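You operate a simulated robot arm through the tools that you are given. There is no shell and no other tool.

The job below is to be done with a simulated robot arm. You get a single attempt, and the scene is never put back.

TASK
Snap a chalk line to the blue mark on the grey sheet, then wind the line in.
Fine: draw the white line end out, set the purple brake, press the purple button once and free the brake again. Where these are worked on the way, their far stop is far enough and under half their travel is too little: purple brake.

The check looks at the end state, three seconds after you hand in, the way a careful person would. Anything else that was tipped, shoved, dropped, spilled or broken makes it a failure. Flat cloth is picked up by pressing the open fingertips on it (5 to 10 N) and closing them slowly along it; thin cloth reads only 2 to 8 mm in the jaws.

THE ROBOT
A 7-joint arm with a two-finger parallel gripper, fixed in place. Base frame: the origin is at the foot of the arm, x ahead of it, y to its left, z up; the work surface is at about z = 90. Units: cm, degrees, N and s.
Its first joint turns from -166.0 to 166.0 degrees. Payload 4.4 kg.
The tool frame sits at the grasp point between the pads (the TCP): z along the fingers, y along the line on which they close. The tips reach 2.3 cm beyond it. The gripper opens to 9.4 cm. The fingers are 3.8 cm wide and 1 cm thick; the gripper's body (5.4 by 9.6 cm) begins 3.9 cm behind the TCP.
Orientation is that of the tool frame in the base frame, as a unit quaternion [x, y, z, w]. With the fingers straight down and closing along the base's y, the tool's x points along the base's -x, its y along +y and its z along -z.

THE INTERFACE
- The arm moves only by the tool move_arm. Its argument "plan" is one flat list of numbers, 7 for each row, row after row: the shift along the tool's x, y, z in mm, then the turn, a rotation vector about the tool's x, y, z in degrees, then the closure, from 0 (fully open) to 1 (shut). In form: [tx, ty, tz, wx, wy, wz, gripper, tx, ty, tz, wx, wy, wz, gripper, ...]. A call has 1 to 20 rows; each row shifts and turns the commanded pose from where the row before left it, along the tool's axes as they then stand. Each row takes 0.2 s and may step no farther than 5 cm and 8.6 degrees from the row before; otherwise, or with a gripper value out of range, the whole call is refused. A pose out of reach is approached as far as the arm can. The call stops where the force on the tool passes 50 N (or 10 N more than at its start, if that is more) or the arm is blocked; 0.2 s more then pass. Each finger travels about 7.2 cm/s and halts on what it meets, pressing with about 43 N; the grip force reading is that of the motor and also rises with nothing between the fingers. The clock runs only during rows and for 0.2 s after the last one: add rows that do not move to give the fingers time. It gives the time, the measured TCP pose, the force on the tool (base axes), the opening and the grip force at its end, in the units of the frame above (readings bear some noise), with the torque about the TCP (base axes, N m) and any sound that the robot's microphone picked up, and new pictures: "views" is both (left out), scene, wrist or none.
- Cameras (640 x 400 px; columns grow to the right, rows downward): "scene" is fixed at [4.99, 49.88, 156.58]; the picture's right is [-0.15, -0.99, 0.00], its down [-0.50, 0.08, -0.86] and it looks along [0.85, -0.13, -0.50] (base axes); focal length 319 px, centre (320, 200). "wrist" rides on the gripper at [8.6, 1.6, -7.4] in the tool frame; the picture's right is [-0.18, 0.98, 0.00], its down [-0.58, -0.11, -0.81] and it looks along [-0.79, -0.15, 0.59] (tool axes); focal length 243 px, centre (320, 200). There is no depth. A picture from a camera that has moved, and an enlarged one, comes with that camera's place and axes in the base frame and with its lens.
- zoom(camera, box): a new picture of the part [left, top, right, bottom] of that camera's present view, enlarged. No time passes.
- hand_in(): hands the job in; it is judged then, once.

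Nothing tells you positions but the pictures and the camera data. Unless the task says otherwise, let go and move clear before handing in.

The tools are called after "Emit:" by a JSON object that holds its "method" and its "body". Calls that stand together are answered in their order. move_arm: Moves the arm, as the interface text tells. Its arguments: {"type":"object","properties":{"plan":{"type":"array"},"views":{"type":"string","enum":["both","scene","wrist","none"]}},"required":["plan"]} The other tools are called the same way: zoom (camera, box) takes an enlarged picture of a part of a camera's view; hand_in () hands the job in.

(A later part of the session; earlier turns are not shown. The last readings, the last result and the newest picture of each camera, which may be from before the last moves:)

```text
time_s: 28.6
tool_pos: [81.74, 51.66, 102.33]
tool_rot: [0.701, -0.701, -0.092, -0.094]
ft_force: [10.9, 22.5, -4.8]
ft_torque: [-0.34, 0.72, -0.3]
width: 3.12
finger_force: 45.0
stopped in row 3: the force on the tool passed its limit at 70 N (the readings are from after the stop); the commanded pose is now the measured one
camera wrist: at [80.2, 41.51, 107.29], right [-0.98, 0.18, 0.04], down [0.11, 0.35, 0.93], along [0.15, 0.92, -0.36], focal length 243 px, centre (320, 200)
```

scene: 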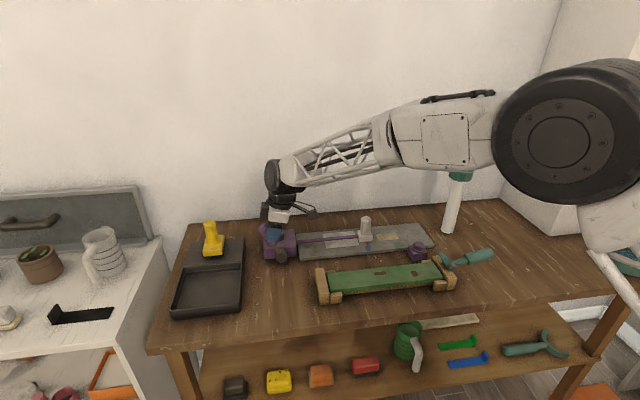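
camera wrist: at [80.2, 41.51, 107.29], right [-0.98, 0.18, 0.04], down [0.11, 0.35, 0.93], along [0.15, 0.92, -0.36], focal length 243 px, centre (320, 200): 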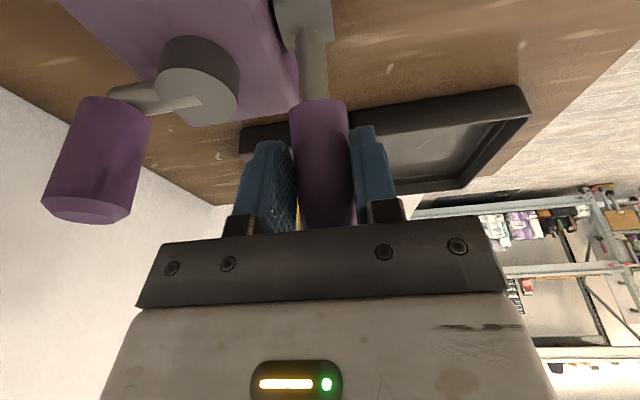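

The motion was stopped at about 80°, roughly 63° of travel, which is probably the far stop. I look at the lever and gently probe once more.

Emit:
{"method": "zoom", "body": {"camera": "scene", "box": [230, 180, 350, 275]}}

Emit:
{"method": "zoom", "body": {"camera": "wrist", "box": [240, 80, 400, 240]}}

Emit:
{"method": "move_arm", "body": {"plan": [1.0, 0, -0.4, 0, 0, 0, 0.73, 0, 0, 0, 0, 0, 0, 0.73], "views": "none"}}

```text
4.21 times, centred on (290, 228) of scene
camera zoom: at [4.99, 49.88, 156.58], right [-0.15, -0.99, 0.0], down [-0.5, 0.08, -0.86], along [0.85, -0.13, -0.5], focal length 1344 px, centre (446, 84)
```

zoom: 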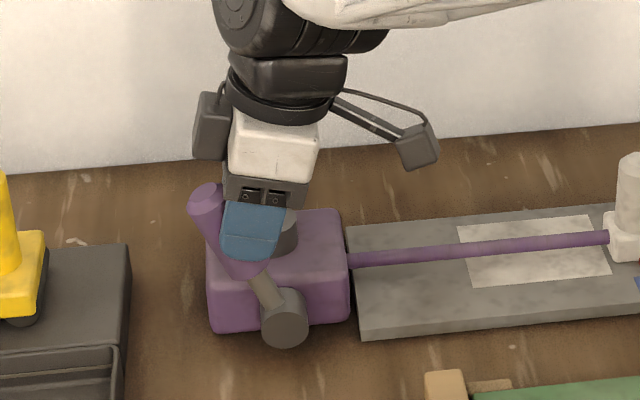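

```text
2.50 times, centred on (320, 160) of wrist
camera zoom: at [80.2, 41.51, 107.29], right [-0.98, 0.18, 0.04], down [0.11, 0.35, 0.93], along [0.15, 0.92, -0.36], focal length 606 px, centre (320, 300)
```

zoom: 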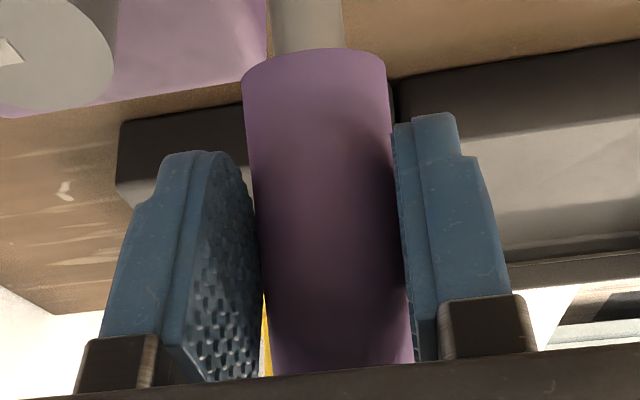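

```text
time_s: 29.2
tool_pos: [81.82, 51.77, 102.39]
tool_rot: [0.701, -0.7, -0.093, -0.096]
ft_force: [9.6, 18.4, -3.5]
ft_torque: [-0.52, 0.71, -0.31]
width: 3.13
finger_force: 45.0
stopped in row 2: the force on the tool passed its limit at 51 N (the readings are from after the stop); the commanded pose is now the measured one
```

The scene view shows the lever itself at about 66°, with the pads having slipped along it. I open and look at where the lever stands on its own.

Emit:
{"method": "move_arm", "body": {"plan": [0, 0, 0, 0, 0, 0, 0.6, 0, 0, 0, 0, 0, 0, 0.4, 0, 0, 0, 0, 0, 0, 0.4]}}

Emit:
{"method": "zoom", "body": {"camera": "scene", "box": [230, 180, 350, 275]}}

```text
time_s: 30.0
tool_pos: [81.81, 51.78, 102.4]
tool_rot: [0.701, -0.701, -0.093, -0.096]
ft_force: [0.1, 0.4, 0.2]
ft_torque: [0.05, 0.01, 0.0]
width: 5.65
finger_force: 0.0
camera wrist: at [80.18, 41.44, 107.31], right [-0.98, 0.18, 0.04], down [0.1, 0.35, 0.93], along [0.15, 0.92, -0.36], focal length 243 px, centre (320, 200)
```

scene: 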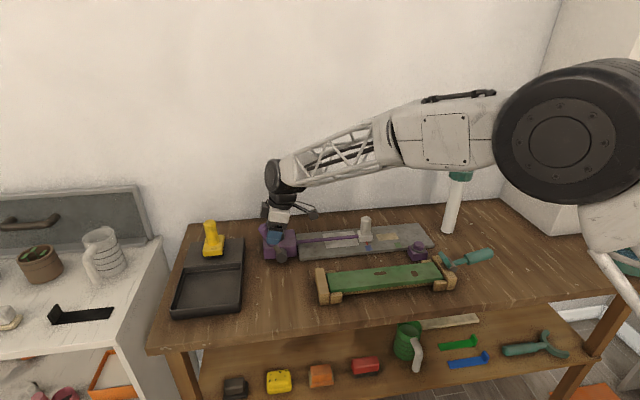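
wrist: 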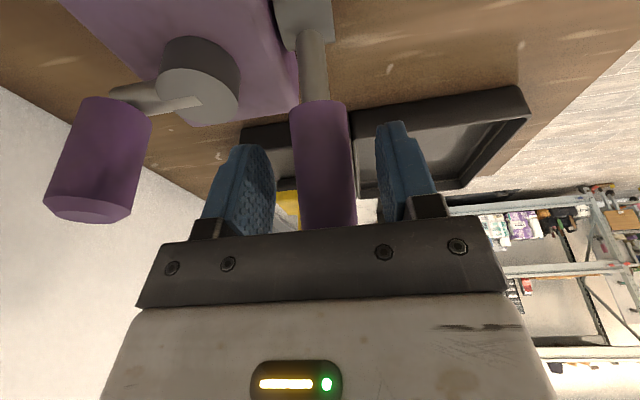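

```text
4.21 times, centred on (290, 228) of scene
camera zoom: at [4.99, 49.88, 156.58], right [-0.15, -0.99, 0.0], down [-0.5, 0.08, -0.86], along [0.85, -0.13, -0.5], focal length 1344 px, centre (446, 84)
```

zoom: 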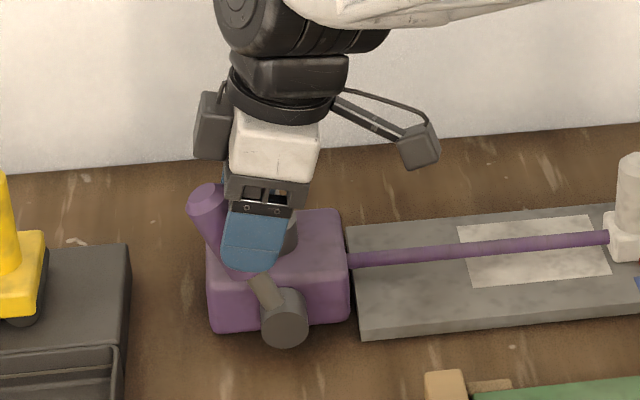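

The lever stays at about 66°. I re-centre the grip on it and push further once, to make sure this really is the far stop.

Emit:
{"method": "move_arm", "body": {"plan": [-8, 0, 6.8, 0, 0, 0, 0.4, -8, 0, 6.8, 0, 0, 0, 0.4, 0, 0, 0, 0, 0, 0, 0.55, 0, 0, 0, 0, 0, 0, 0.68, 0, 0, 0, 0, 0, 0, 0.75, 0, 0, 0, 0, 0, 0, 0.75], "views": "none"}}

Emit:
{"method": "zoom", "body": {"camera": "scene", "box": [230, 180, 350, 275]}}

Emit:
{"method": "move_arm", "body": {"plan": [3.1, 0, -2.5, 0, 0, 0, 0.75, 3.1, 0, -2.5, 0, 0, 0, 0.75, 0, 0, 0, 0, 0, 0, 0.75], "views": "none"}}

Emit:
{"method": "zoom", "body": {"camera": "scene", "box": [230, 180, 350, 275]}}

```text
time_s: 31.4
tool_pos: [81.72, 53.68, 101.66]
tool_rot: [-0.701, 0.701, 0.092, 0.096]
ft_force: [2.2, 2.6, 2.9]
ft_torque: [-0.08, 1.37, -0.58]
width: 3.15
finger_force: 45.0
```

```text
4.21 times, centred on (290, 228) of scene
camera zoom: at [4.99, 49.88, 156.58], right [-0.15, -0.99, 0.0], down [-0.5, 0.08, -0.86], along [0.85, -0.13, -0.5], focal length 1344 px, centre (446, 84)
```

zoom: 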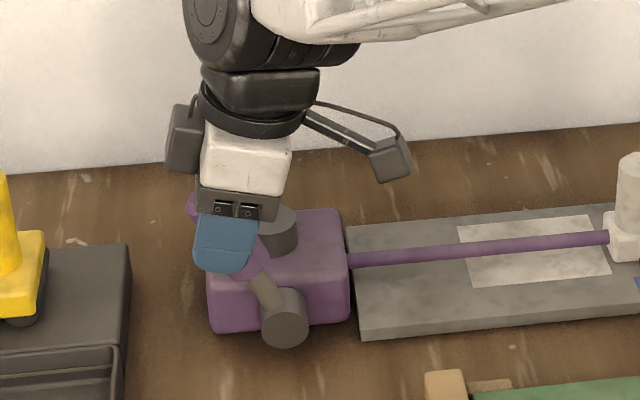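

```text
time_s: 31.8
tool_pos: [81.75, 53.65, 101.58]
tool_rot: [0.701, -0.7, -0.092, -0.095]
ft_force: [17.3, 18.7, -5.9]
ft_torque: [-1.31, 1.61, -0.14]
width: 3.17
finger_force: 45.0
stopped in row 2: the force on the tool passed its limit at 57 N (the readings are from after the stop); the commanded pose is now the measured one
```

```text
4.21 times, centred on (290, 228) of scene
camera zoom: at [4.99, 49.88, 156.58], right [-0.15, -0.99, 0.0], down [-0.5, 0.08, -0.86], along [0.85, -0.13, -0.5], focal length 1344 px, centre (446, 84)
```

zoom: 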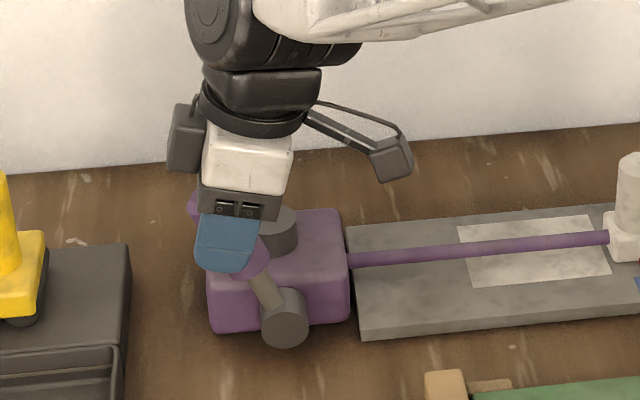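

That was a hard stop: 57 N with no movement. The brake is set at its far stop. I release, retreat along the tool axis, level the tool and turn it back.

Emit:
{"method": "move_arm", "body": {"plan": [0, 0, 0, 0, 0, 0, 0.6, 0, 0, 0, 0, 0, 0, 0.4, 0, 0, 0, 0, 0, 0, 0.4, 0, 0, -35, 0, 0, 0, 0.4, 0, 0, -45, 0, 0, 0, 0.4, 0, 0, -20, 0, 7.5, 0, 0.4, 0, 0, 0, 0, 7.5, 0, 0.4, 0, 0, -20, 0, 0, 8.2, 0.4, 0, 0, 0, 0, 0, 8.2, 0.4, 0, 0, 0, 0, 0, 8.2, 0.4, 0, 0, 0, 0, 0, 8.2, 0.4, 0, 0, 0, 0, 0, 8.2, 0.4, 0, 0, 0, 0, 0, 8.2, 0.4, 0, 0, 0, 0, 0, 8.2, 0.4, 0, 0, 0, 0, 0, 8.2, 0.4, 0, 0, 0, 0, 0, 8.2, 0.4, 0, 0, 0, 0, 0, 8.2, 0.4, 0, 0, 0, 0, 0, 8.0, 0.4]}}

Emit:
{"method": "zoom", "body": {"camera": "scene", "box": [230, 180, 350, 275]}}

```text
time_s: 35.6
tool_pos: [81.73, 50.85, 113.45]
tool_rot: [0.0, 1.0, 0.003, 0.003]
ft_force: [0.0, 0.2, -0.4]
ft_torque: [-0.01, 0.04, 0.05]
width: 5.63
finger_force: 0.2
camera wrist: at [73.04, 52.43, 120.72], right [0.19, 0.98, 0.01], down [0.58, -0.11, 0.81], along [0.8, -0.15, -0.59], focal length 243 px, centre (320, 200)
```

scene: 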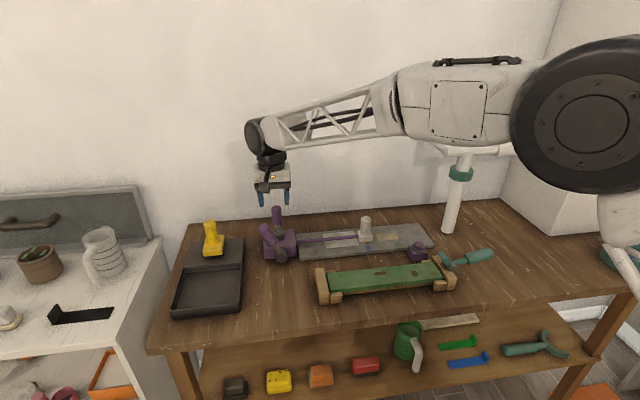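
wrist: 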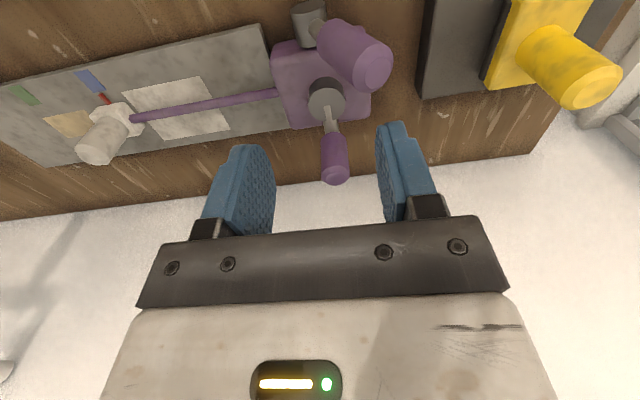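

```text
4.21 times, centred on (290, 228) of scene
camera zoom: at [4.99, 49.88, 156.58], right [-0.15, -0.99, 0.0], down [-0.5, 0.08, -0.86], along [0.85, -0.13, -0.5], focal length 1344 px, centre (446, 84)
```

zoom: 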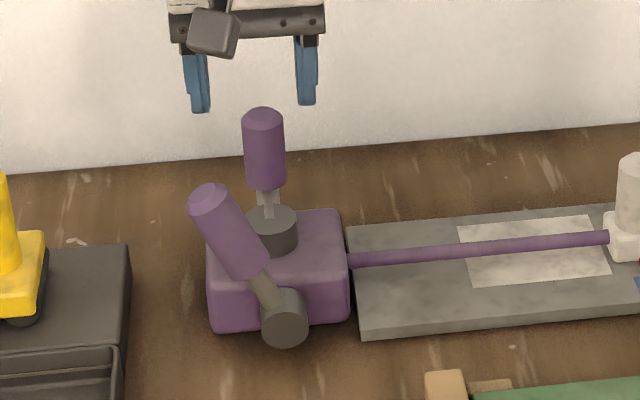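

The lever stays up on its own. I travel over to the button with the fingers closing and look from above.

Emit:
{"method": "move_arm", "body": {"plan": [4.5, -42.5, 0, 0, 0, 0, 0.5, 4.5, -42.5, 0, 0, 0, 0, 0.7, 4.5, -42.5, 0, 0, 0, 0, 0.85, 4.5, -42.5, 0, 0, 0, 0, 1, 4.5, -42.5, 0, 0, 0, 0, 1, 4.5, -42.5, 0, 0, 0, 0, 1, 4.5, -42.5, 5, 0, 0, 0, 1, 4.5, -42.5, 5, 0, 0, 0, 1, 4.5, -42.5, 5, 0, 0, 0, 1, 4.5, -42.5, 5, 0, 0, 0, 1, 0, 0, 0, 0, 0, 0, 1]}}

Emit:
{"method": "zoom", "body": {"camera": "wrist", "box": [220, 0, 420, 160]}}

Emit:
{"method": "zoom", "body": {"camera": "scene", "box": [340, 190, 500, 290]}}

```text
time_s: 38.0
tool_pos: [77.13, 8.4, 111.05]
tool_rot: [-0.001, 1.0, 0.004, 0.002]
ft_force: [-0.3, 0.7, -0.3]
ft_torque: [0.02, 0.02, -0.04]
width: 0.0
finger_force: 42.7
camera wrist: at [68.52, 10.03, 118.4], right [0.18, 0.98, 0.01], down [0.58, -0.11, 0.81], along [0.8, -0.14, -0.59], focal length 243 px, centre (320, 200)
```

scene: 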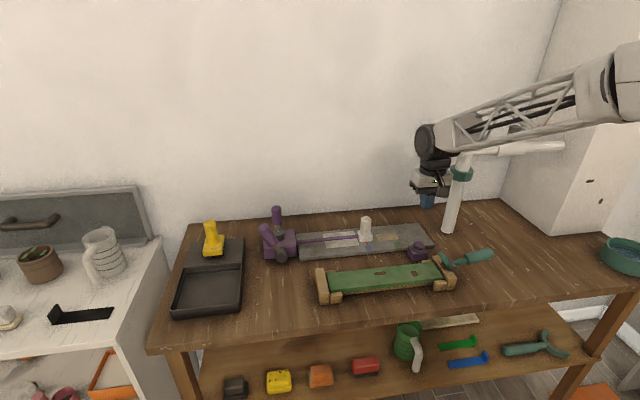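
wrist: 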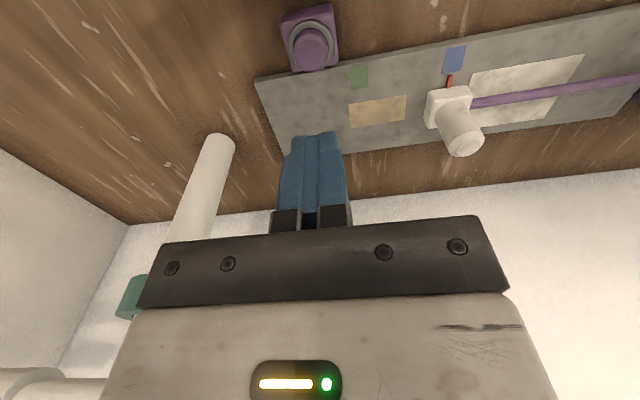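

```text
2.50 times, centred on (320, 80) of wrist
camera zoom: at [68.52, 10.03, 118.4], right [0.18, 0.98, 0.01], down [0.58, -0.11, 0.81], along [0.8, -0.14, -0.59], focal length 606 px, centre (320, 500)
```

zoom: 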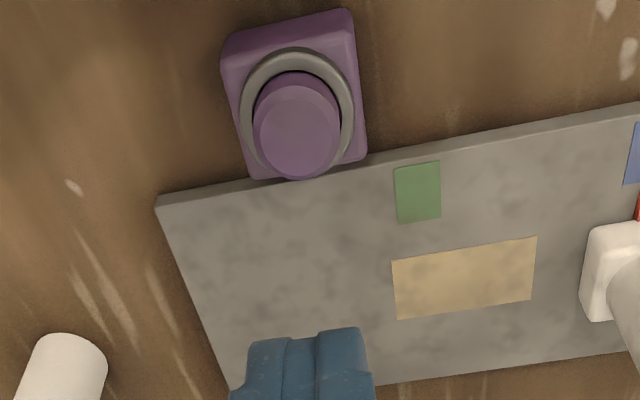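

```text
4.00 times, centred on (420, 240) of scene
camera zoom: at [4.99, 49.88, 156.58], right [-0.15, -0.99, 0.0], down [-0.5, 0.08, -0.86], along [0.85, -0.13, -0.5], focal length 1277 px, centre (-80, 40)
```

zoom: 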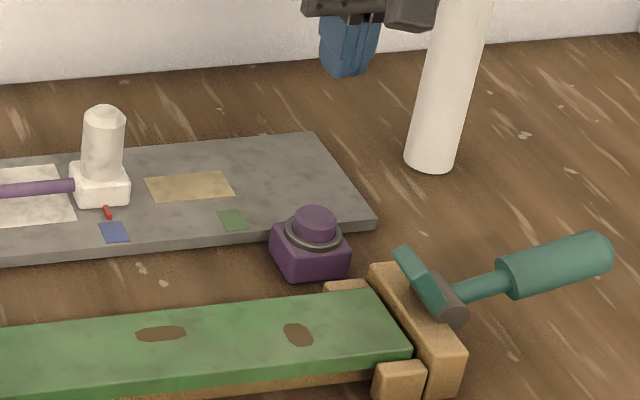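

The button top is at about (78.1, 7.7, 94.8). I centre over it and come down to just above.

Emit:
{"method": "move_arm", "body": {"plan": [-10, -7, 30, 0, 0, 0, 1, 0, 0, 35, 0, 0, 0, 1, 0, 0, 35, 0, 0, 0, 1, 0, 0, 25, 0, 0, 0, 1, 0, 0, 0, 0, 0, 0, 1]}}

Emit:
{"method": "zoom", "body": {"camera": "scene", "box": [340, 190, 500, 290]}}

```text
time_s: 39.2
tool_pos: [78.22, 7.67, 98.48]
tool_rot: [0.0, 1.0, 0.003, 0.003]
ft_force: [0.4, -0.6, -0.1]
ft_torque: [0.01, 0.0, 0.01]
width: 0.01
finger_force: 42.1
camera wrist: at [69.59, 9.4, 105.92], right [0.18, 0.98, 0.01], down [0.58, -0.11, 0.81], along [0.8, -0.14, -0.59], focal length 243 px, centre (320, 200)
```

scene: 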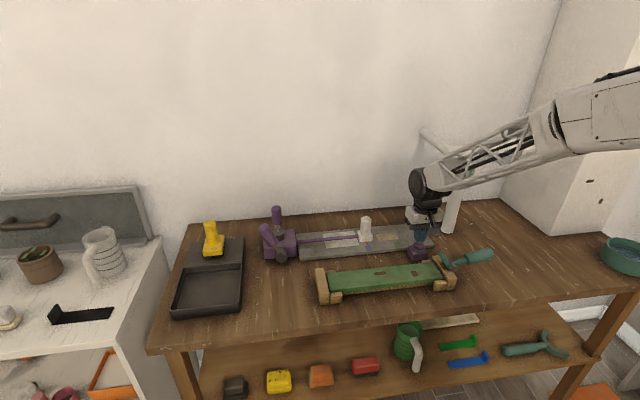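
wrist: 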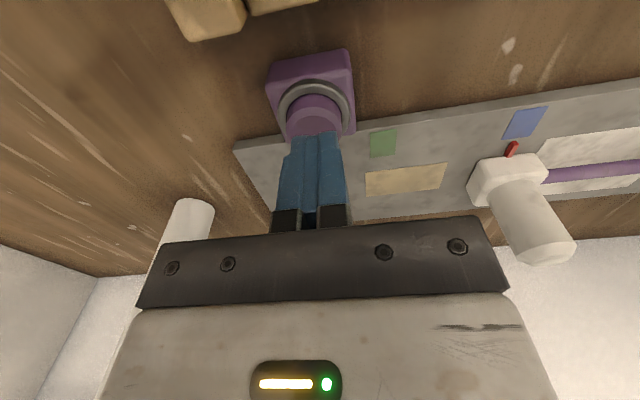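

```text
4.00 times, centred on (420, 240) of scene
camera zoom: at [4.99, 49.88, 156.58], right [-0.15, -0.99, 0.0], down [-0.5, 0.08, -0.86], along [0.85, -0.13, -0.5], focal length 1277 px, centre (-80, 40)
```

zoom: 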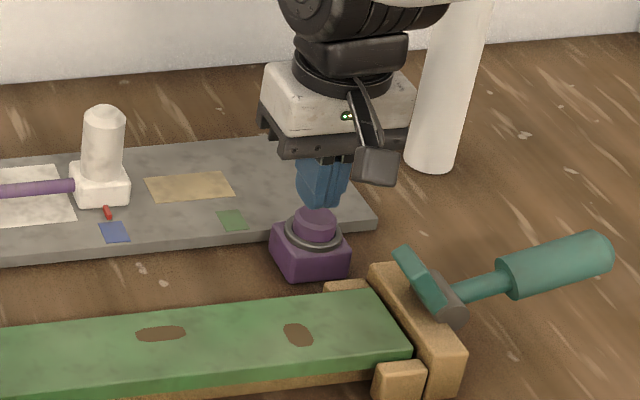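

The fingertips are right over the button. I press down slowly until it bottoms out, and then come straight back up.

Emit:
{"method": "move_arm", "body": {"plan": [0, 3, 5, 0, 0, 0, 1, 0, 0, 4, 0, 0, 0, 1, 0, 0, 3, 0, 0, 0, 1, 0, 0, 3, 0, 0, 0, 1, 0, 0, 3, 0, 0, 0, 1], "views": "scene"}}

Emit:
{"method": "zoom", "body": {"camera": "scene", "box": [340, 190, 500, 290]}}

```text
time_s: 40.4
tool_pos: [78.27, 8.12, 96.74]
tool_rot: [-0.001, 1.0, 0.004, 0.003]
ft_force: [0.6, -0.9, 2.8]
ft_torque: [-0.07, 0.04, 0.04]
width: 0.0
finger_force: 42.6
heard: click
```

scene: 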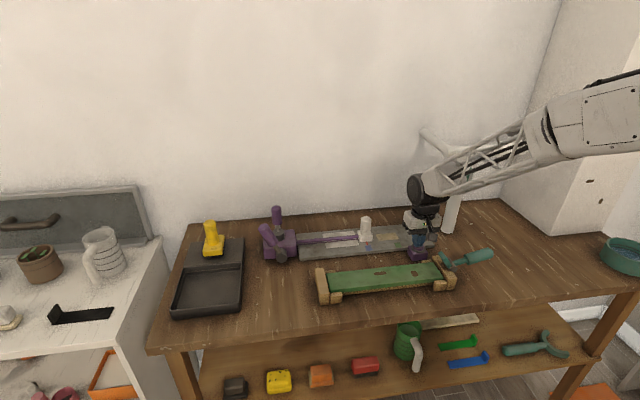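

```text
4.00 times, centred on (420, 240) of scene
camera zoom: at [4.99, 49.88, 156.58], right [-0.15, -0.99, 0.0], down [-0.5, 0.08, -0.86], along [0.85, -0.13, -0.5], focal length 1277 px, centre (-80, 40)
```

zoom: 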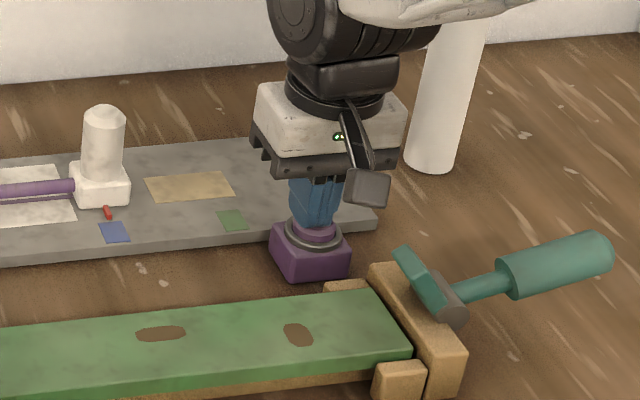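

A click was heard. Without releasing I press a touch deeper to be sure it is fully down, then lift straight off.

Emit:
{"method": "move_arm", "body": {"plan": [0, 0, 2, 0, 0, 0, 1, 0, 0, 2, 0, 0, 0, 1], "views": "none"}}

```text
time_s: 41.0
tool_pos: [78.41, 8.1, 96.44]
tool_rot: [0.0, 1.0, 0.004, 0.003]
ft_force: [-9.2, -5.2, 24.7]
ft_torque: [-0.12, 0.35, 0.03]
width: 0.0
finger_force: 42.9
```

The button bottomed out at about 25 N. I lift off and go back over the brake lever to free it.

Emit:
{"method": "move_arm", "body": {"plan": [0, 0, -20, 0, 0, 0, 1, 0, 0, -45, 0, 0, 0, 1, 0, 0, -45, 0, 0, 0, 1, 0, 0, -45, 0, 0, 0, 1, -3.3, 43, 0, 0, 0, 0, 0.9, -3.3, 43, 0, 0, 0, 0, 0.8, -3.3, 43, 0, 0, 0, 0, 0.7, -3.3, 43, 0, 0, 0, 0, 0.6, -3.3, 43, 0, 0, 0, 0, 0.5, -3.3, 43, 0, 0, 0, 0, 0.4, -3.3, 43, 0, 0, 0, 0, 0.4, -3.3, 43, 0, 0, 0, 0, 0.4, -3.3, 43, 0, 0, 0, 0, 0.4, -3.3, 43, 0, 0, 0, 0, 0.4, 0, 0, 0, 0, 0, 0, 0.4]}}

Emit:
{"method": "zoom", "body": {"camera": "scene", "box": [230, 190, 470, 290]}}

```text
time_s: 44.2
tool_pos: [81.97, 51.41, 112.77]
tool_rot: [-0.001, 1.0, 0.002, 0.002]
ft_force: [-0.3, 0.6, -0.4]
ft_torque: [0.03, -0.05, 0.0]
width: 5.68
finger_force: 0.0
camera wrist: at [73.29, 52.88, 120.17], right [0.18, 0.98, 0.01], down [0.58, -0.11, 0.81], along [0.8, -0.14, -0.59], focal length 243 px, centre (320, 200)
```

scene: 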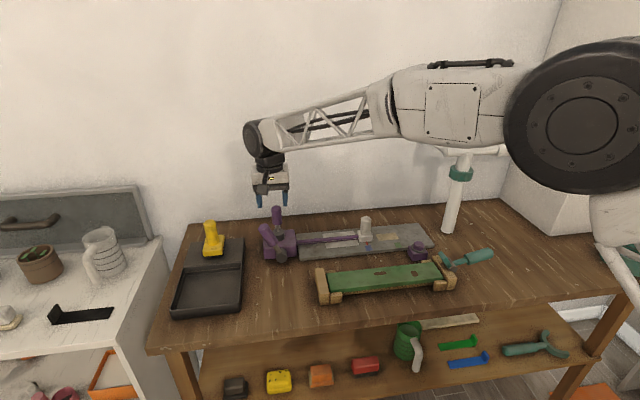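
wrist: 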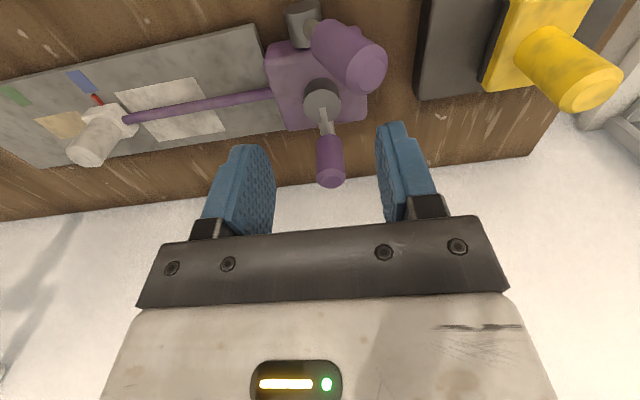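

```text
2.67 times, centred on (350, 240) of scene
camera zoom: at [4.99, 49.88, 156.58], right [-0.15, -0.99, 0.0], down [-0.5, 0.08, -0.86], along [0.85, -0.13, -0.5], focal length 851 px, centre (240, 93)
```

zoom: 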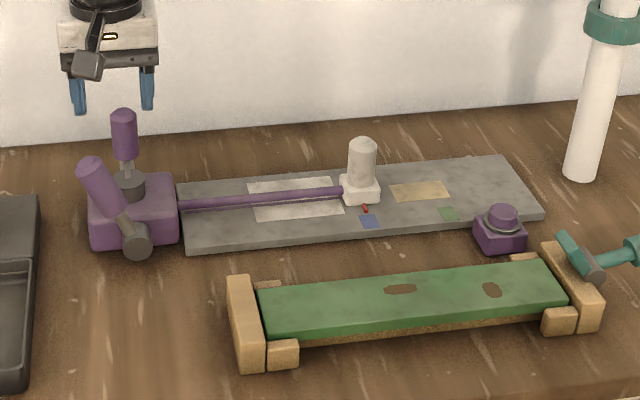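

The line end is still on the mark and the button is back up. I turn and tilt the tool for the lever again.

Emit:
{"method": "move_arm", "body": {"plan": [0, 0, 0, 0, 0, -8.2, 0.4, 0, 0, 0, 0, 0, -8.2, 0.4, 0, 0, 0, 0, 0, -8.2, 0.4, 0, 0, 0, 0, 0, -8.2, 0.4, 0, 0, 0, 0, 0, -8.2, 0.4, 0, 0, 0, 0, 0, -8.2, 0.4, 0, 0, 0, 0, 0, -8.2, 0.4, 0, 0, 0, 0, 0, -8.2, 0.4, 0, 0, 0, 0, 0, -8.2, 0.4, 0, 0, 0, 0, 0, -8.2, 0.4, 0, 0, 0, 0, 0, -8.0, 0.4, 0, 0, 0, 0, -7.5, 0, 0.4, 0, 0, 0, 0, -7.5, 0, 0.4, 0, 0, 0, 0, 0, 0, 0.4]}}

```text
time_s: 47.2
tool_pos: [81.56, 50.96, 112.14]
tool_rot: [0.701, -0.7, -0.093, -0.097]
ft_force: [0.7, -0.9, -0.8]
ft_torque: [0.01, -0.03, 0.03]
width: 5.64
finger_force: 0.1
camera wrist: at [79.96, 40.61, 116.99], right [-0.98, 0.18, 0.04], down [0.1, 0.35, 0.93], along [0.15, 0.92, -0.36], focal length 243 px, centre (320, 200)
```

scene: 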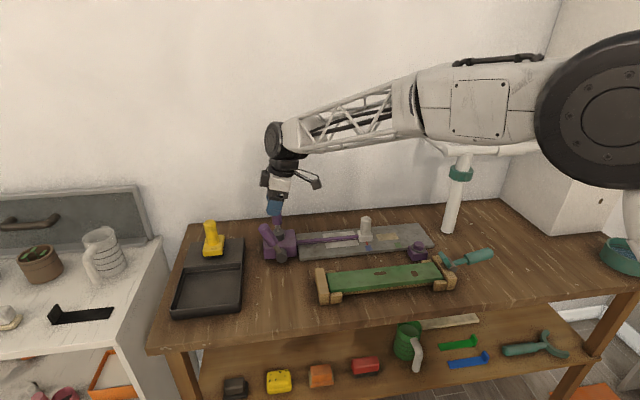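
wrist: 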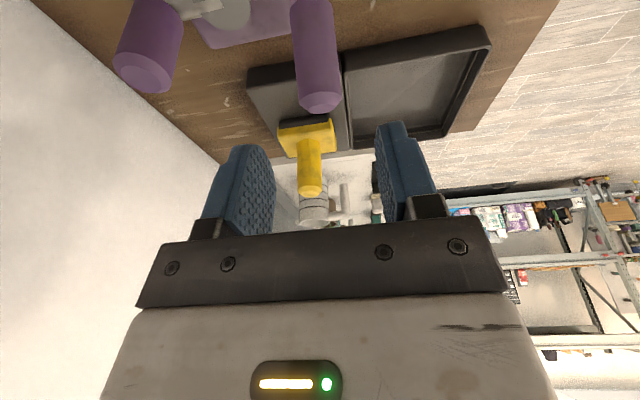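

I descend over the raised lever and close on it.

Emit:
{"method": "move_arm", "body": {"plan": [0.3, -0.5, 27, 0, 0, 0, 0.4, 0.3, -0.5, 27, 0, 0, 0, 0.4, 0.3, -0.5, 27, 0, 0, 0, 0.4, 0.3, -0.5, 27, 0, 0, 0, 0.4, 0, 0, 0, 0, 0, 0, 0.4, 0, 0, 0, 0, 0, 0, 0.55, 0, 0, 0, 0, 0, 0, 0.68, 0, 0, 0, 0, 0, 0, 0.73, 0, 0, 0, 0, 0, 0, 0.73]}}

Emit:
{"method": "zoom", "body": {"camera": "scene", "box": [230, 180, 350, 275]}}

```text
time_s: 49.2
tool_pos: [81.77, 53.72, 101.53]
tool_rot: [0.701, -0.7, -0.093, -0.096]
ft_force: [19.4, 7.3, -4.0]
ft_torque: [0.29, 1.42, -0.75]
width: 3.17
finger_force: 45.4
camera wrist: at [80.2, 43.44, 106.49], right [-0.98, 0.18, 0.04], down [0.1, 0.35, 0.93], along [0.15, 0.92, -0.36], focal length 243 px, centre (320, 200)
```

scene: 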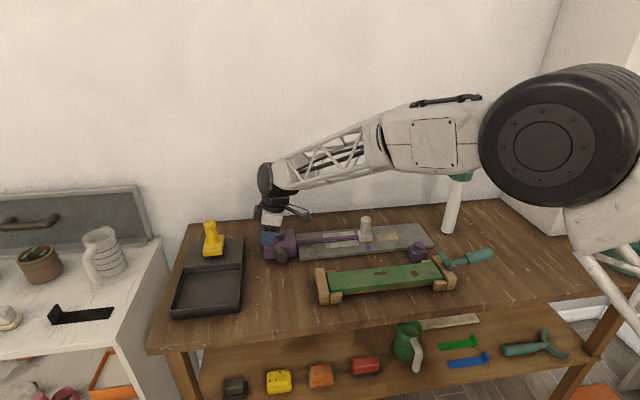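
wrist: 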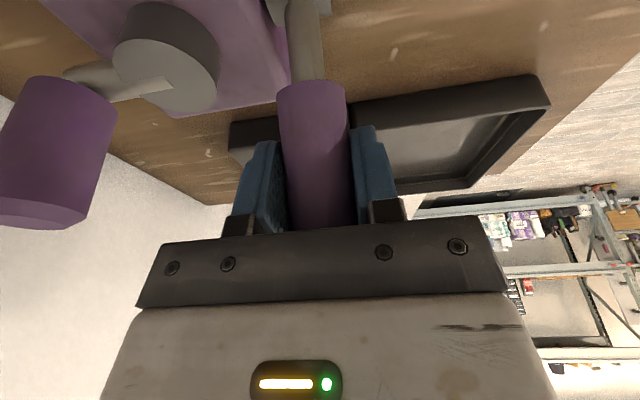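

```text
4.21 times, centred on (290, 228) of scene
camera zoom: at [4.99, 49.88, 156.58], right [-0.15, -0.99, 0.0], down [-0.5, 0.08, -0.86], along [0.85, -0.13, -0.5], focal length 1344 px, centre (446, 84)
```

zoom: 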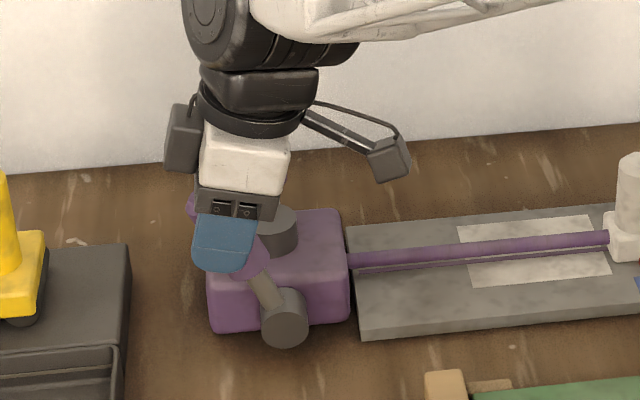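

I reverse the arc to bring the lever back down.

Emit:
{"method": "move_arm", "body": {"plan": [-7.1, -1, 6.4, 0, 0, 0, 0.73, -6.4, 0, 7.1, 0, 0, 0, 0.73, -5.6, 0, 7.7, 0, 0, 0, 0.73, -4.8, 0, 8.3, 0, 0, 0, 0.73, -3.9, 0, 8.7, 0, 0, 0, 0.73, 0, 0, 0, 0, 0, 0, 0.73]}}

```text
time_s: 50.6
tool_pos: [81.8, 57.42, 98.94]
tool_rot: [0.702, -0.7, -0.092, -0.097]
ft_force: [-19.6, -2.0, 20.9]
ft_torque: [-1.31, 1.11, -0.84]
width: 3.19
finger_force: 45.1
camera wrist: at [80.21, 47.07, 103.82], right [-0.98, 0.18, 0.04], down [0.1, 0.35, 0.93], along [0.15, 0.92, -0.36], focal length 243 px, centre (320, 200)
```

scene: 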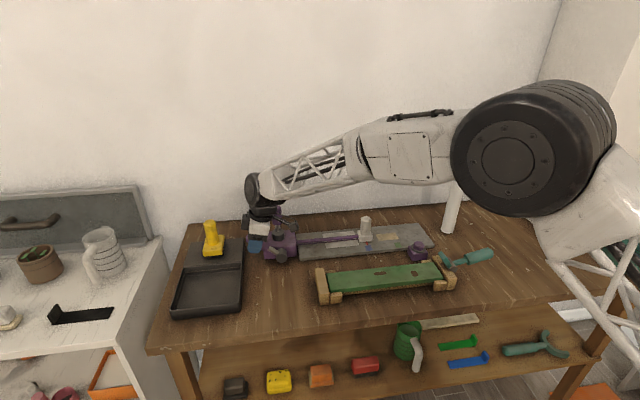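
wrist: 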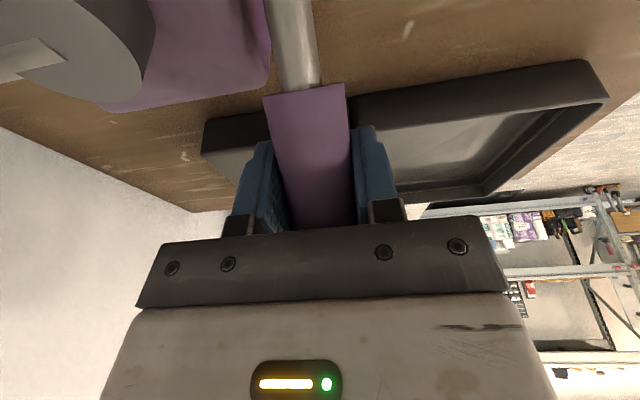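

Emit:
{"method": "move_arm", "body": {"plan": [-2.5, 1, 8.5, 0, 0, 0, 0.73, -1.7, 0, 8.5, 0, 0, 0, 0.73, -0.9, 0, 6, 0, 0, 0, 0.73, 0, 0, 3, 0, 0, 0, 0.73, 0, 0, 0, 0, 0, 0, 0.73]}}

Emit:
{"method": "zoom", "body": {"camera": "scene", "box": [230, 180, 350, 275]}}

```text
time_s: 52.0
tool_pos: [81.89, 58.55, 96.45]
tool_rot: [0.702, -0.7, -0.094, -0.098]
ft_force: [-7.6, 6.6, 1.4]
ft_torque: [0.02, 0.4, -1.07]
width: 3.17
finger_force: 44.9
stopped in row 5: the force on the tool passed its limit at 51 N (the readings are from after the stop); the commanded pose is now the measured one
camera wrist: at [80.2, 48.28, 101.32], right [-0.98, 0.18, 0.04], down [0.1, 0.35, 0.93], along [0.15, 0.92, -0.36], focal length 243 px, centre (320, 200)
```

scene: 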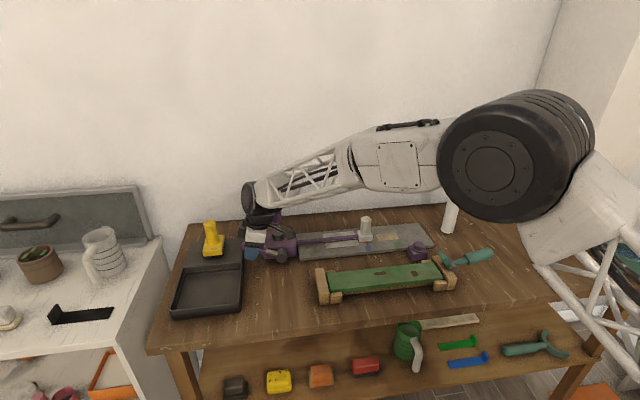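
wrist: 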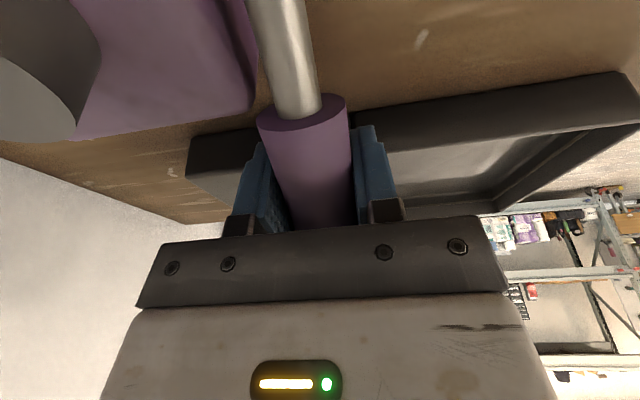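

```text
4.21 times, centred on (290, 228) of scene
camera zoom: at [4.99, 49.88, 156.58], right [-0.15, -0.99, 0.0], down [-0.5, 0.08, -0.86], along [0.85, -0.13, -0.5], focal length 1344 px, centre (446, 84)
```

zoom: 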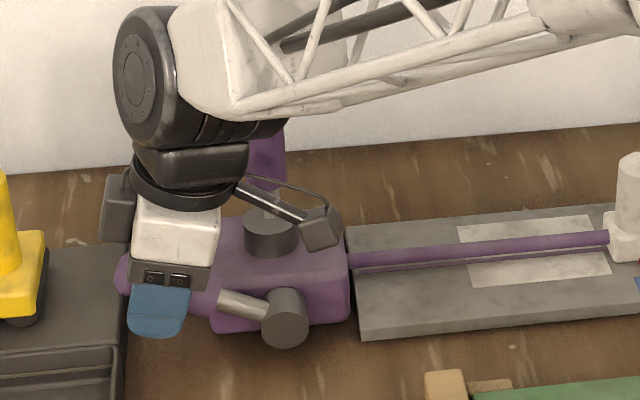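

Back at its starting stop, the force limit triggered again. I open the fingers and check the lever's angle.

Emit:
{"method": "move_arm", "body": {"plan": [0, 0, 0, 0, 0, 0, 0.6, 0, 0, 0, 0, 0, 0, 0.4, 0, 0, 0, 0, 0, 0, 0.4, 0, 0, -35, 0, 0, 0, 0.4, 0, 0, -45, 0, 0, 0, 0.4, 0, 0, -40, 0, 0, 0, 0.4, 0, 0, 0, 0, 0, 0, 0.4]}}

Emit:
{"method": "zoom", "body": {"camera": "scene", "box": [230, 190, 350, 275]}}

```text
time_s: 53.6
tool_pos: [81.83, 55.23, 107.73]
tool_rot: [0.701, -0.7, -0.092, -0.097]
ft_force: [-0.3, -0.2, 1.1]
ft_torque: [-0.02, 0.01, 0.0]
width: 5.63
finger_force: 0.1
camera wrist: at [80.18, 44.94, 112.56], right [-0.98, 0.18, 0.04], down [0.1, 0.35, 0.93], along [0.15, 0.92, -0.36], focal length 243 px, centre (320, 200)
```

scene: 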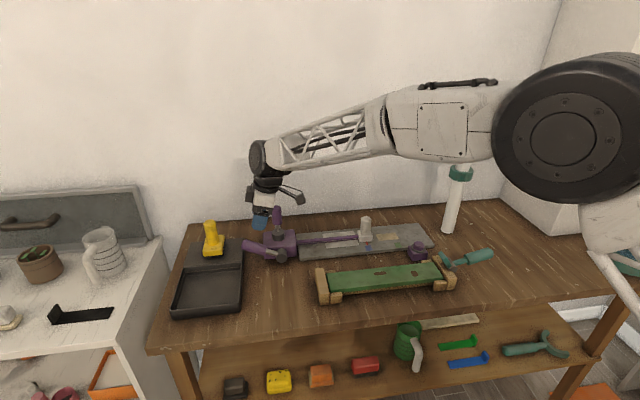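
wrist: 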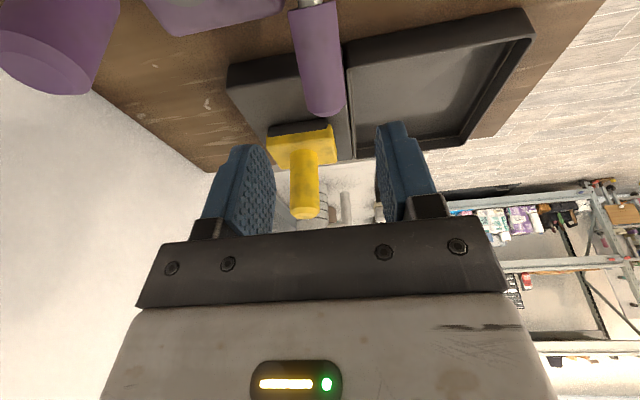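

```text
4.71 times, centred on (290, 232) of scene
camera zoom: at [4.99, 49.88, 156.58], right [-0.15, -0.99, 0.0], down [-0.5, 0.08, -0.86], along [0.85, -0.13, -0.5], focal length 1502 px, centre (461, 47)
```

zoom: 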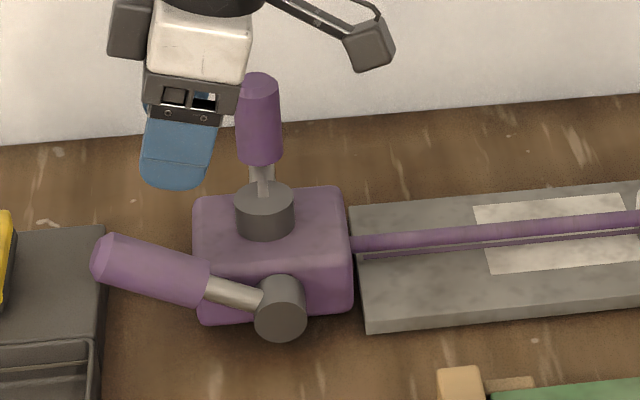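

The lever is still about 8° above where it started, so it isn't fully home. I close the fingers and press it down from above with the fingertips.

Emit:
{"method": "move_arm", "body": {"plan": [0, 0, 0, 0, 0, 0, 0.7, 0, 0, 0, 0, 0, 0, 1, 0, 0, 20, 0, 0, 0, 1, 0, 0, 25, 0, 0, 0, 1, 0, 0, 15, 0, 0, 0, 1, 0, 0, 4, 0, 0, 0, 1, 0, 0, 4, 0, 0, 0, 1, 0, 0, 4, 0, 0, 0, 1, 0, 0, 4, 0, 0, 0, 1]}}

Emit:
{"method": "zoom", "body": {"camera": "scene", "box": [230, 190, 350, 275]}}

```text
time_s: 55.6
tool_pos: [81.78, 57.41, 100.76]
tool_rot: [0.702, -0.7, -0.092, -0.096]
ft_force: [-1.4, 0.4, 2.3]
ft_torque: [0.07, 0.0, 0.01]
width: 0.0
finger_force: 42.7
camera wrist: at [80.22, 47.12, 105.55], right [-0.98, 0.18, 0.04], down [0.1, 0.35, 0.93], along [0.15, 0.92, -0.36], focal length 243 px, centre (320, 200)
```

scene: 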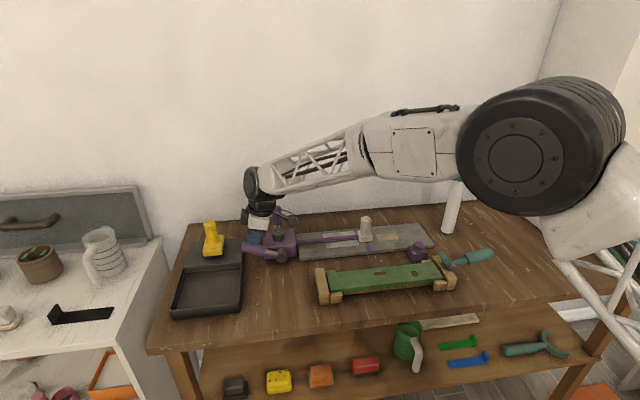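
wrist: 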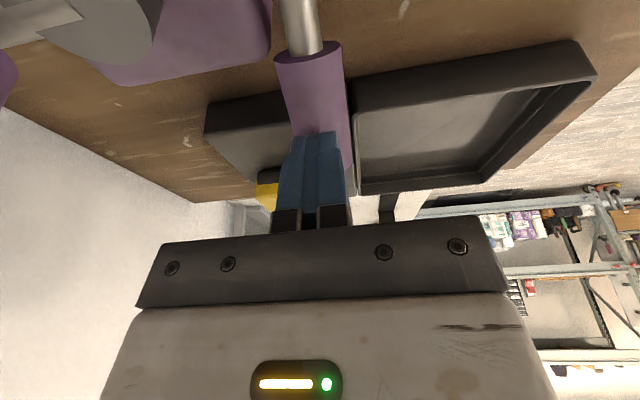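

```text
4.71 times, centred on (290, 232) of scene
camera zoom: at [4.99, 49.88, 156.58], right [-0.15, -0.99, 0.0], down [-0.5, 0.08, -0.86], along [0.85, -0.13, -0.5], focal length 1502 px, centre (461, 47)
```

zoom: 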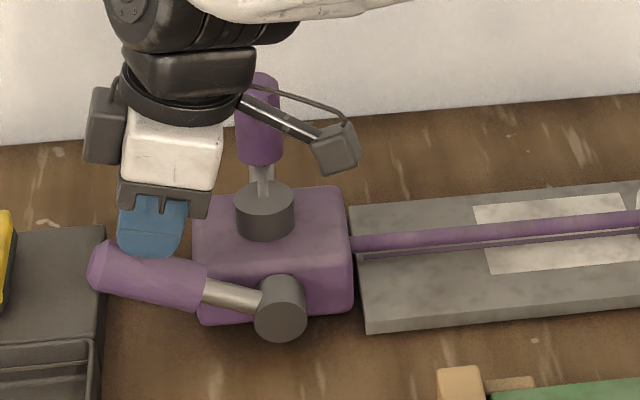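

The fingertips are pressing on the lever and it is moving down. I continue in small steps.

Emit:
{"method": "move_arm", "body": {"plan": [0, 0, 4, 0, 0, 0, 1, 0, 0, 4, 0, 0, 0, 1, 0, 0, 3, 0, 0, 0, 1, 0, 0, 3, 0, 0, 0, 1, 0, 0, 2, 0, 0, 0, 1]}}

Emit:
{"method": "zoom", "body": {"camera": "scene", "box": [230, 190, 350, 275]}}

```text
time_s: 56.8
tool_pos: [81.82, 57.87, 99.39]
tool_rot: [0.702, -0.7, -0.093, -0.099]
ft_force: [-11.3, -14.2, 21.4]
ft_torque: [0.25, 0.21, 0.23]
width: 0.0
finger_force: 42.4
camera wrist: at [80.21, 47.53, 104.1], right [-0.98, 0.18, 0.04], down [0.1, 0.34, 0.93], along [0.15, 0.92, -0.36], focal length 243 px, centre (320, 200)
```

scene: 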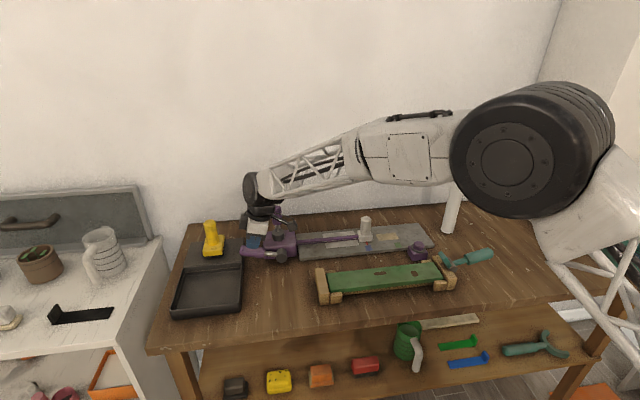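
wrist: 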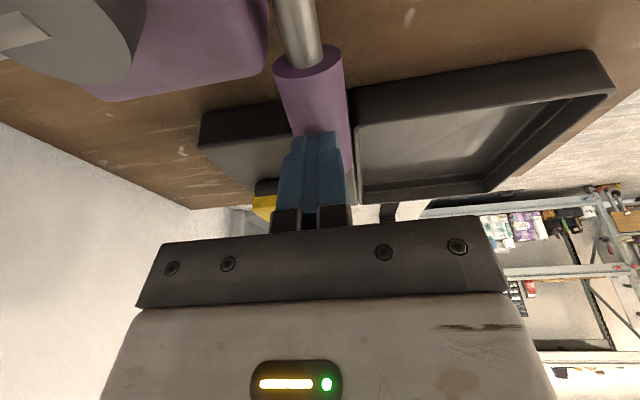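

```text
4.71 times, centred on (290, 232) of scene
camera zoom: at [4.99, 49.88, 156.58], right [-0.15, -0.99, 0.0], down [-0.5, 0.08, -0.86], along [0.85, -0.13, -0.5], focal length 1502 px, centre (461, 47)
```

zoom: 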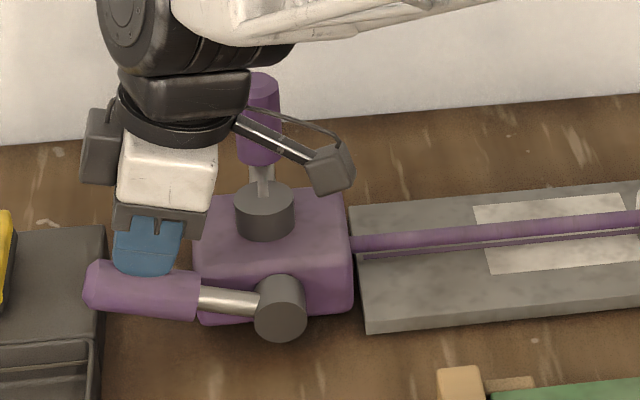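

The lever end is back exactly where it started, so the brake is free. I retreat and reorient for the crank: yawed about 29° outward and tilted 45°, because the crank grip is beyond the straight-down reach.

Emit:
{"method": "move_arm", "body": {"plan": [0, 0, -25, 0, 0, 0, 1, 0, 0, -45, 0, 0, 0, 1, 0, 0, -45, 0, 0, 0, 0.9, 0, 0, -20, 0, 7.5, 0, 0.8, 0, 0, 0, 0, 7.5, 0, 0.7, 0, 0, 0, 0, 0, 8.5, 0.6, 0, 0, 0, 0, 0, 8.5, 0.5, 0, 0, 0, 0, 0, 8.5, 0.42, 0, 0, 0, 0, 0, 8.5, 0.42, 0, 0, 0, 0, 0, 8.5, 0.42, 0, 0, 0, 0, 0, 8.5, 0.42, 0, 0, 0, 0, 0, 8.5, 0.42, 0, 0, 0, 0, 0, 1.5, 0.42, 0, 0, 0, 0, 0, 0, 0.42]}}

Emit:
{"method": "zoom", "body": {"camera": "scene", "box": [230, 190, 350, 275]}}

Emit:
{"method": "zoom", "body": {"camera": "wrist", "box": [220, 0, 420, 200]}}

```text
time_s: 59.8
tool_pos: [81.68, 54.12, 112.25]
tool_rot: [-0.251, 0.968, 0.003, 0.004]
ft_force: [-0.3, 0.6, 0.4]
ft_torque: [0.02, 0.0, 0.0]
width: 5.46
finger_force: 0.1
camera wrist: at [73.34, 51.41, 119.58], right [-0.32, 0.95, 0.0], down [0.56, 0.18, 0.81], along [0.77, 0.26, -0.58], focal length 243 px, centre (320, 200)
```

scene: 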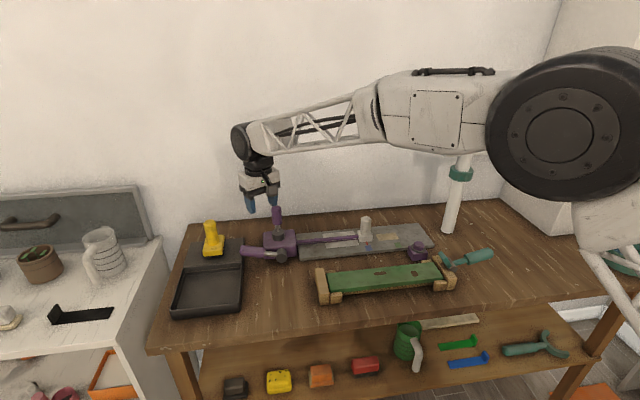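
wrist: 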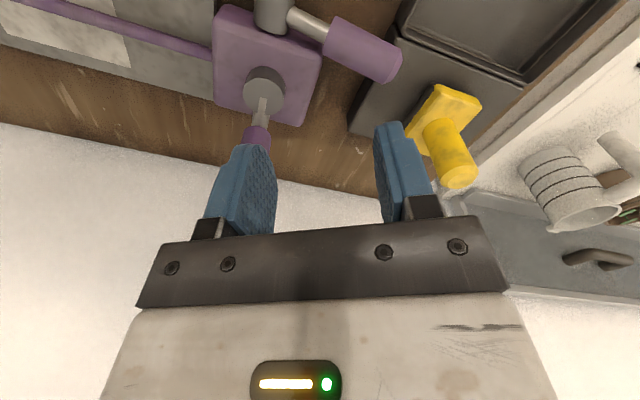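

```text
4.71 times, centred on (290, 232) of scene
camera zoom: at [4.99, 49.88, 156.58], right [-0.15, -0.99, 0.0], down [-0.5, 0.08, -0.86], along [0.85, -0.13, -0.5], focal length 1502 px, centre (461, 47)
```

zoom: 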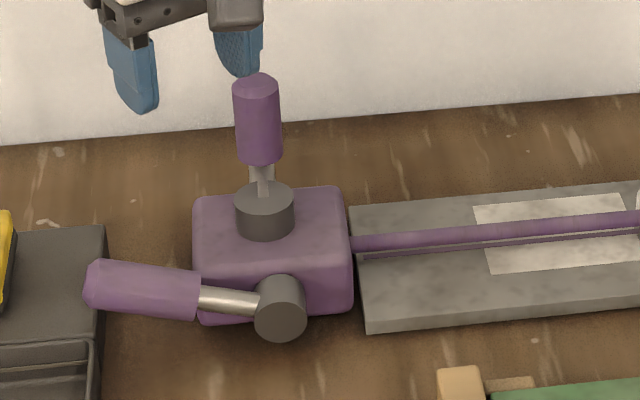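

```text
2.00 times, centred on (320, 100) of wrist
camera zoom: at [73.34, 51.41, 119.58], right [-0.32, 0.95, 0.0], down [0.56, 0.18, 0.81], along [0.77, 0.26, -0.58], focal length 485 px, centre (320, 400)
```

zoom: 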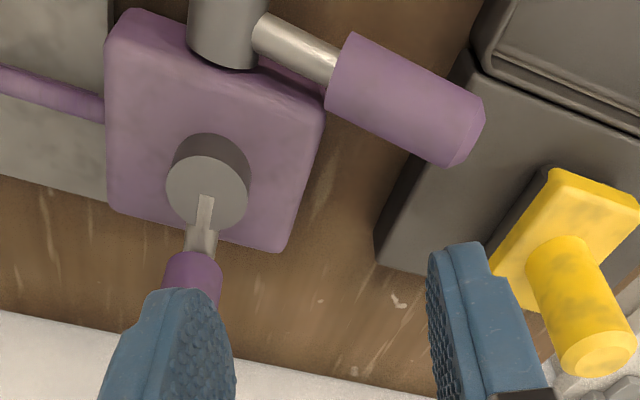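

The brake lever is back in its original position. Now I shift sideways and tilt 45° outward to look at the crank grip.

Emit:
{"method": "move_arm", "body": {"plan": [12, -41, 0, 0, 0, 0, 0.42, 12, -41, 0, 0, 0, 0, 0.42, 0, 0, 0, 0, -7.5, 0, 0.42, 0, 0, 0, 0, -7.5, 0, 0.42, 0, 0, 0, 0, -7.5, 0, 0.42, 0, 0, 0, 0, -7.5, 0, 0.42, 0, 0, 0, 0, -7.5, 0, 0.42, 0, 0, 0, 0, -7.5, 0, 0.42, 0, 0, 0, 0, 0, 0, 0.42]}}

Emit:
{"method": "zoom", "body": {"camera": "scene", "box": [230, 150, 390, 275]}}

```text
time_s: 61.8
tool_pos: [83.53, 45.92, 112.2]
tool_rot: [-0.231, 0.892, 0.099, 0.376]
ft_force: [0.3, 0.2, 0.2]
ft_torque: [-0.01, -0.01, -0.01]
width: 5.44
finger_force: 0.0
camera wrist: at [72.91, 41.77, 111.13], right [-0.36, 0.92, 0.13], down [-0.09, -0.18, 0.98], along [0.93, 0.34, 0.15], focal length 243 px, centre (320, 200)
```

scene: 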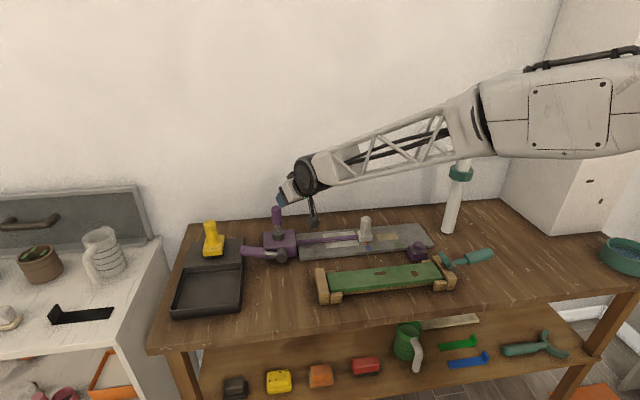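
wrist: 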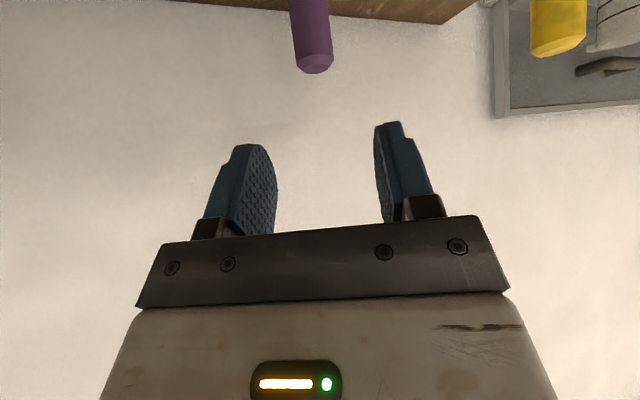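

```text
3.20 times, centred on (310, 212) of scene
camera zoom: at [4.99, 49.88, 156.58], right [-0.15, -0.99, 0.0], down [-0.5, 0.08, -0.86], along [0.85, -0.13, -0.5], focal length 1022 px, centre (352, 160)
```

zoom: 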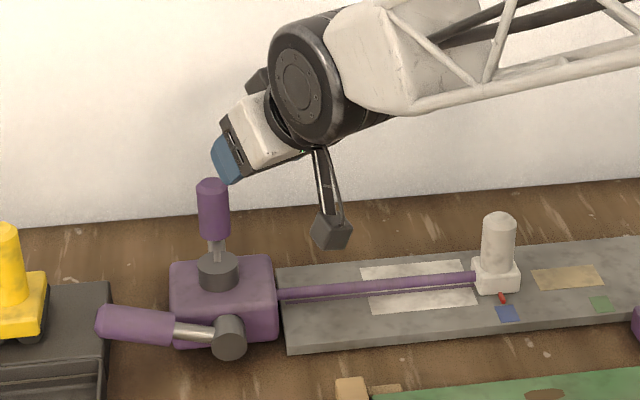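

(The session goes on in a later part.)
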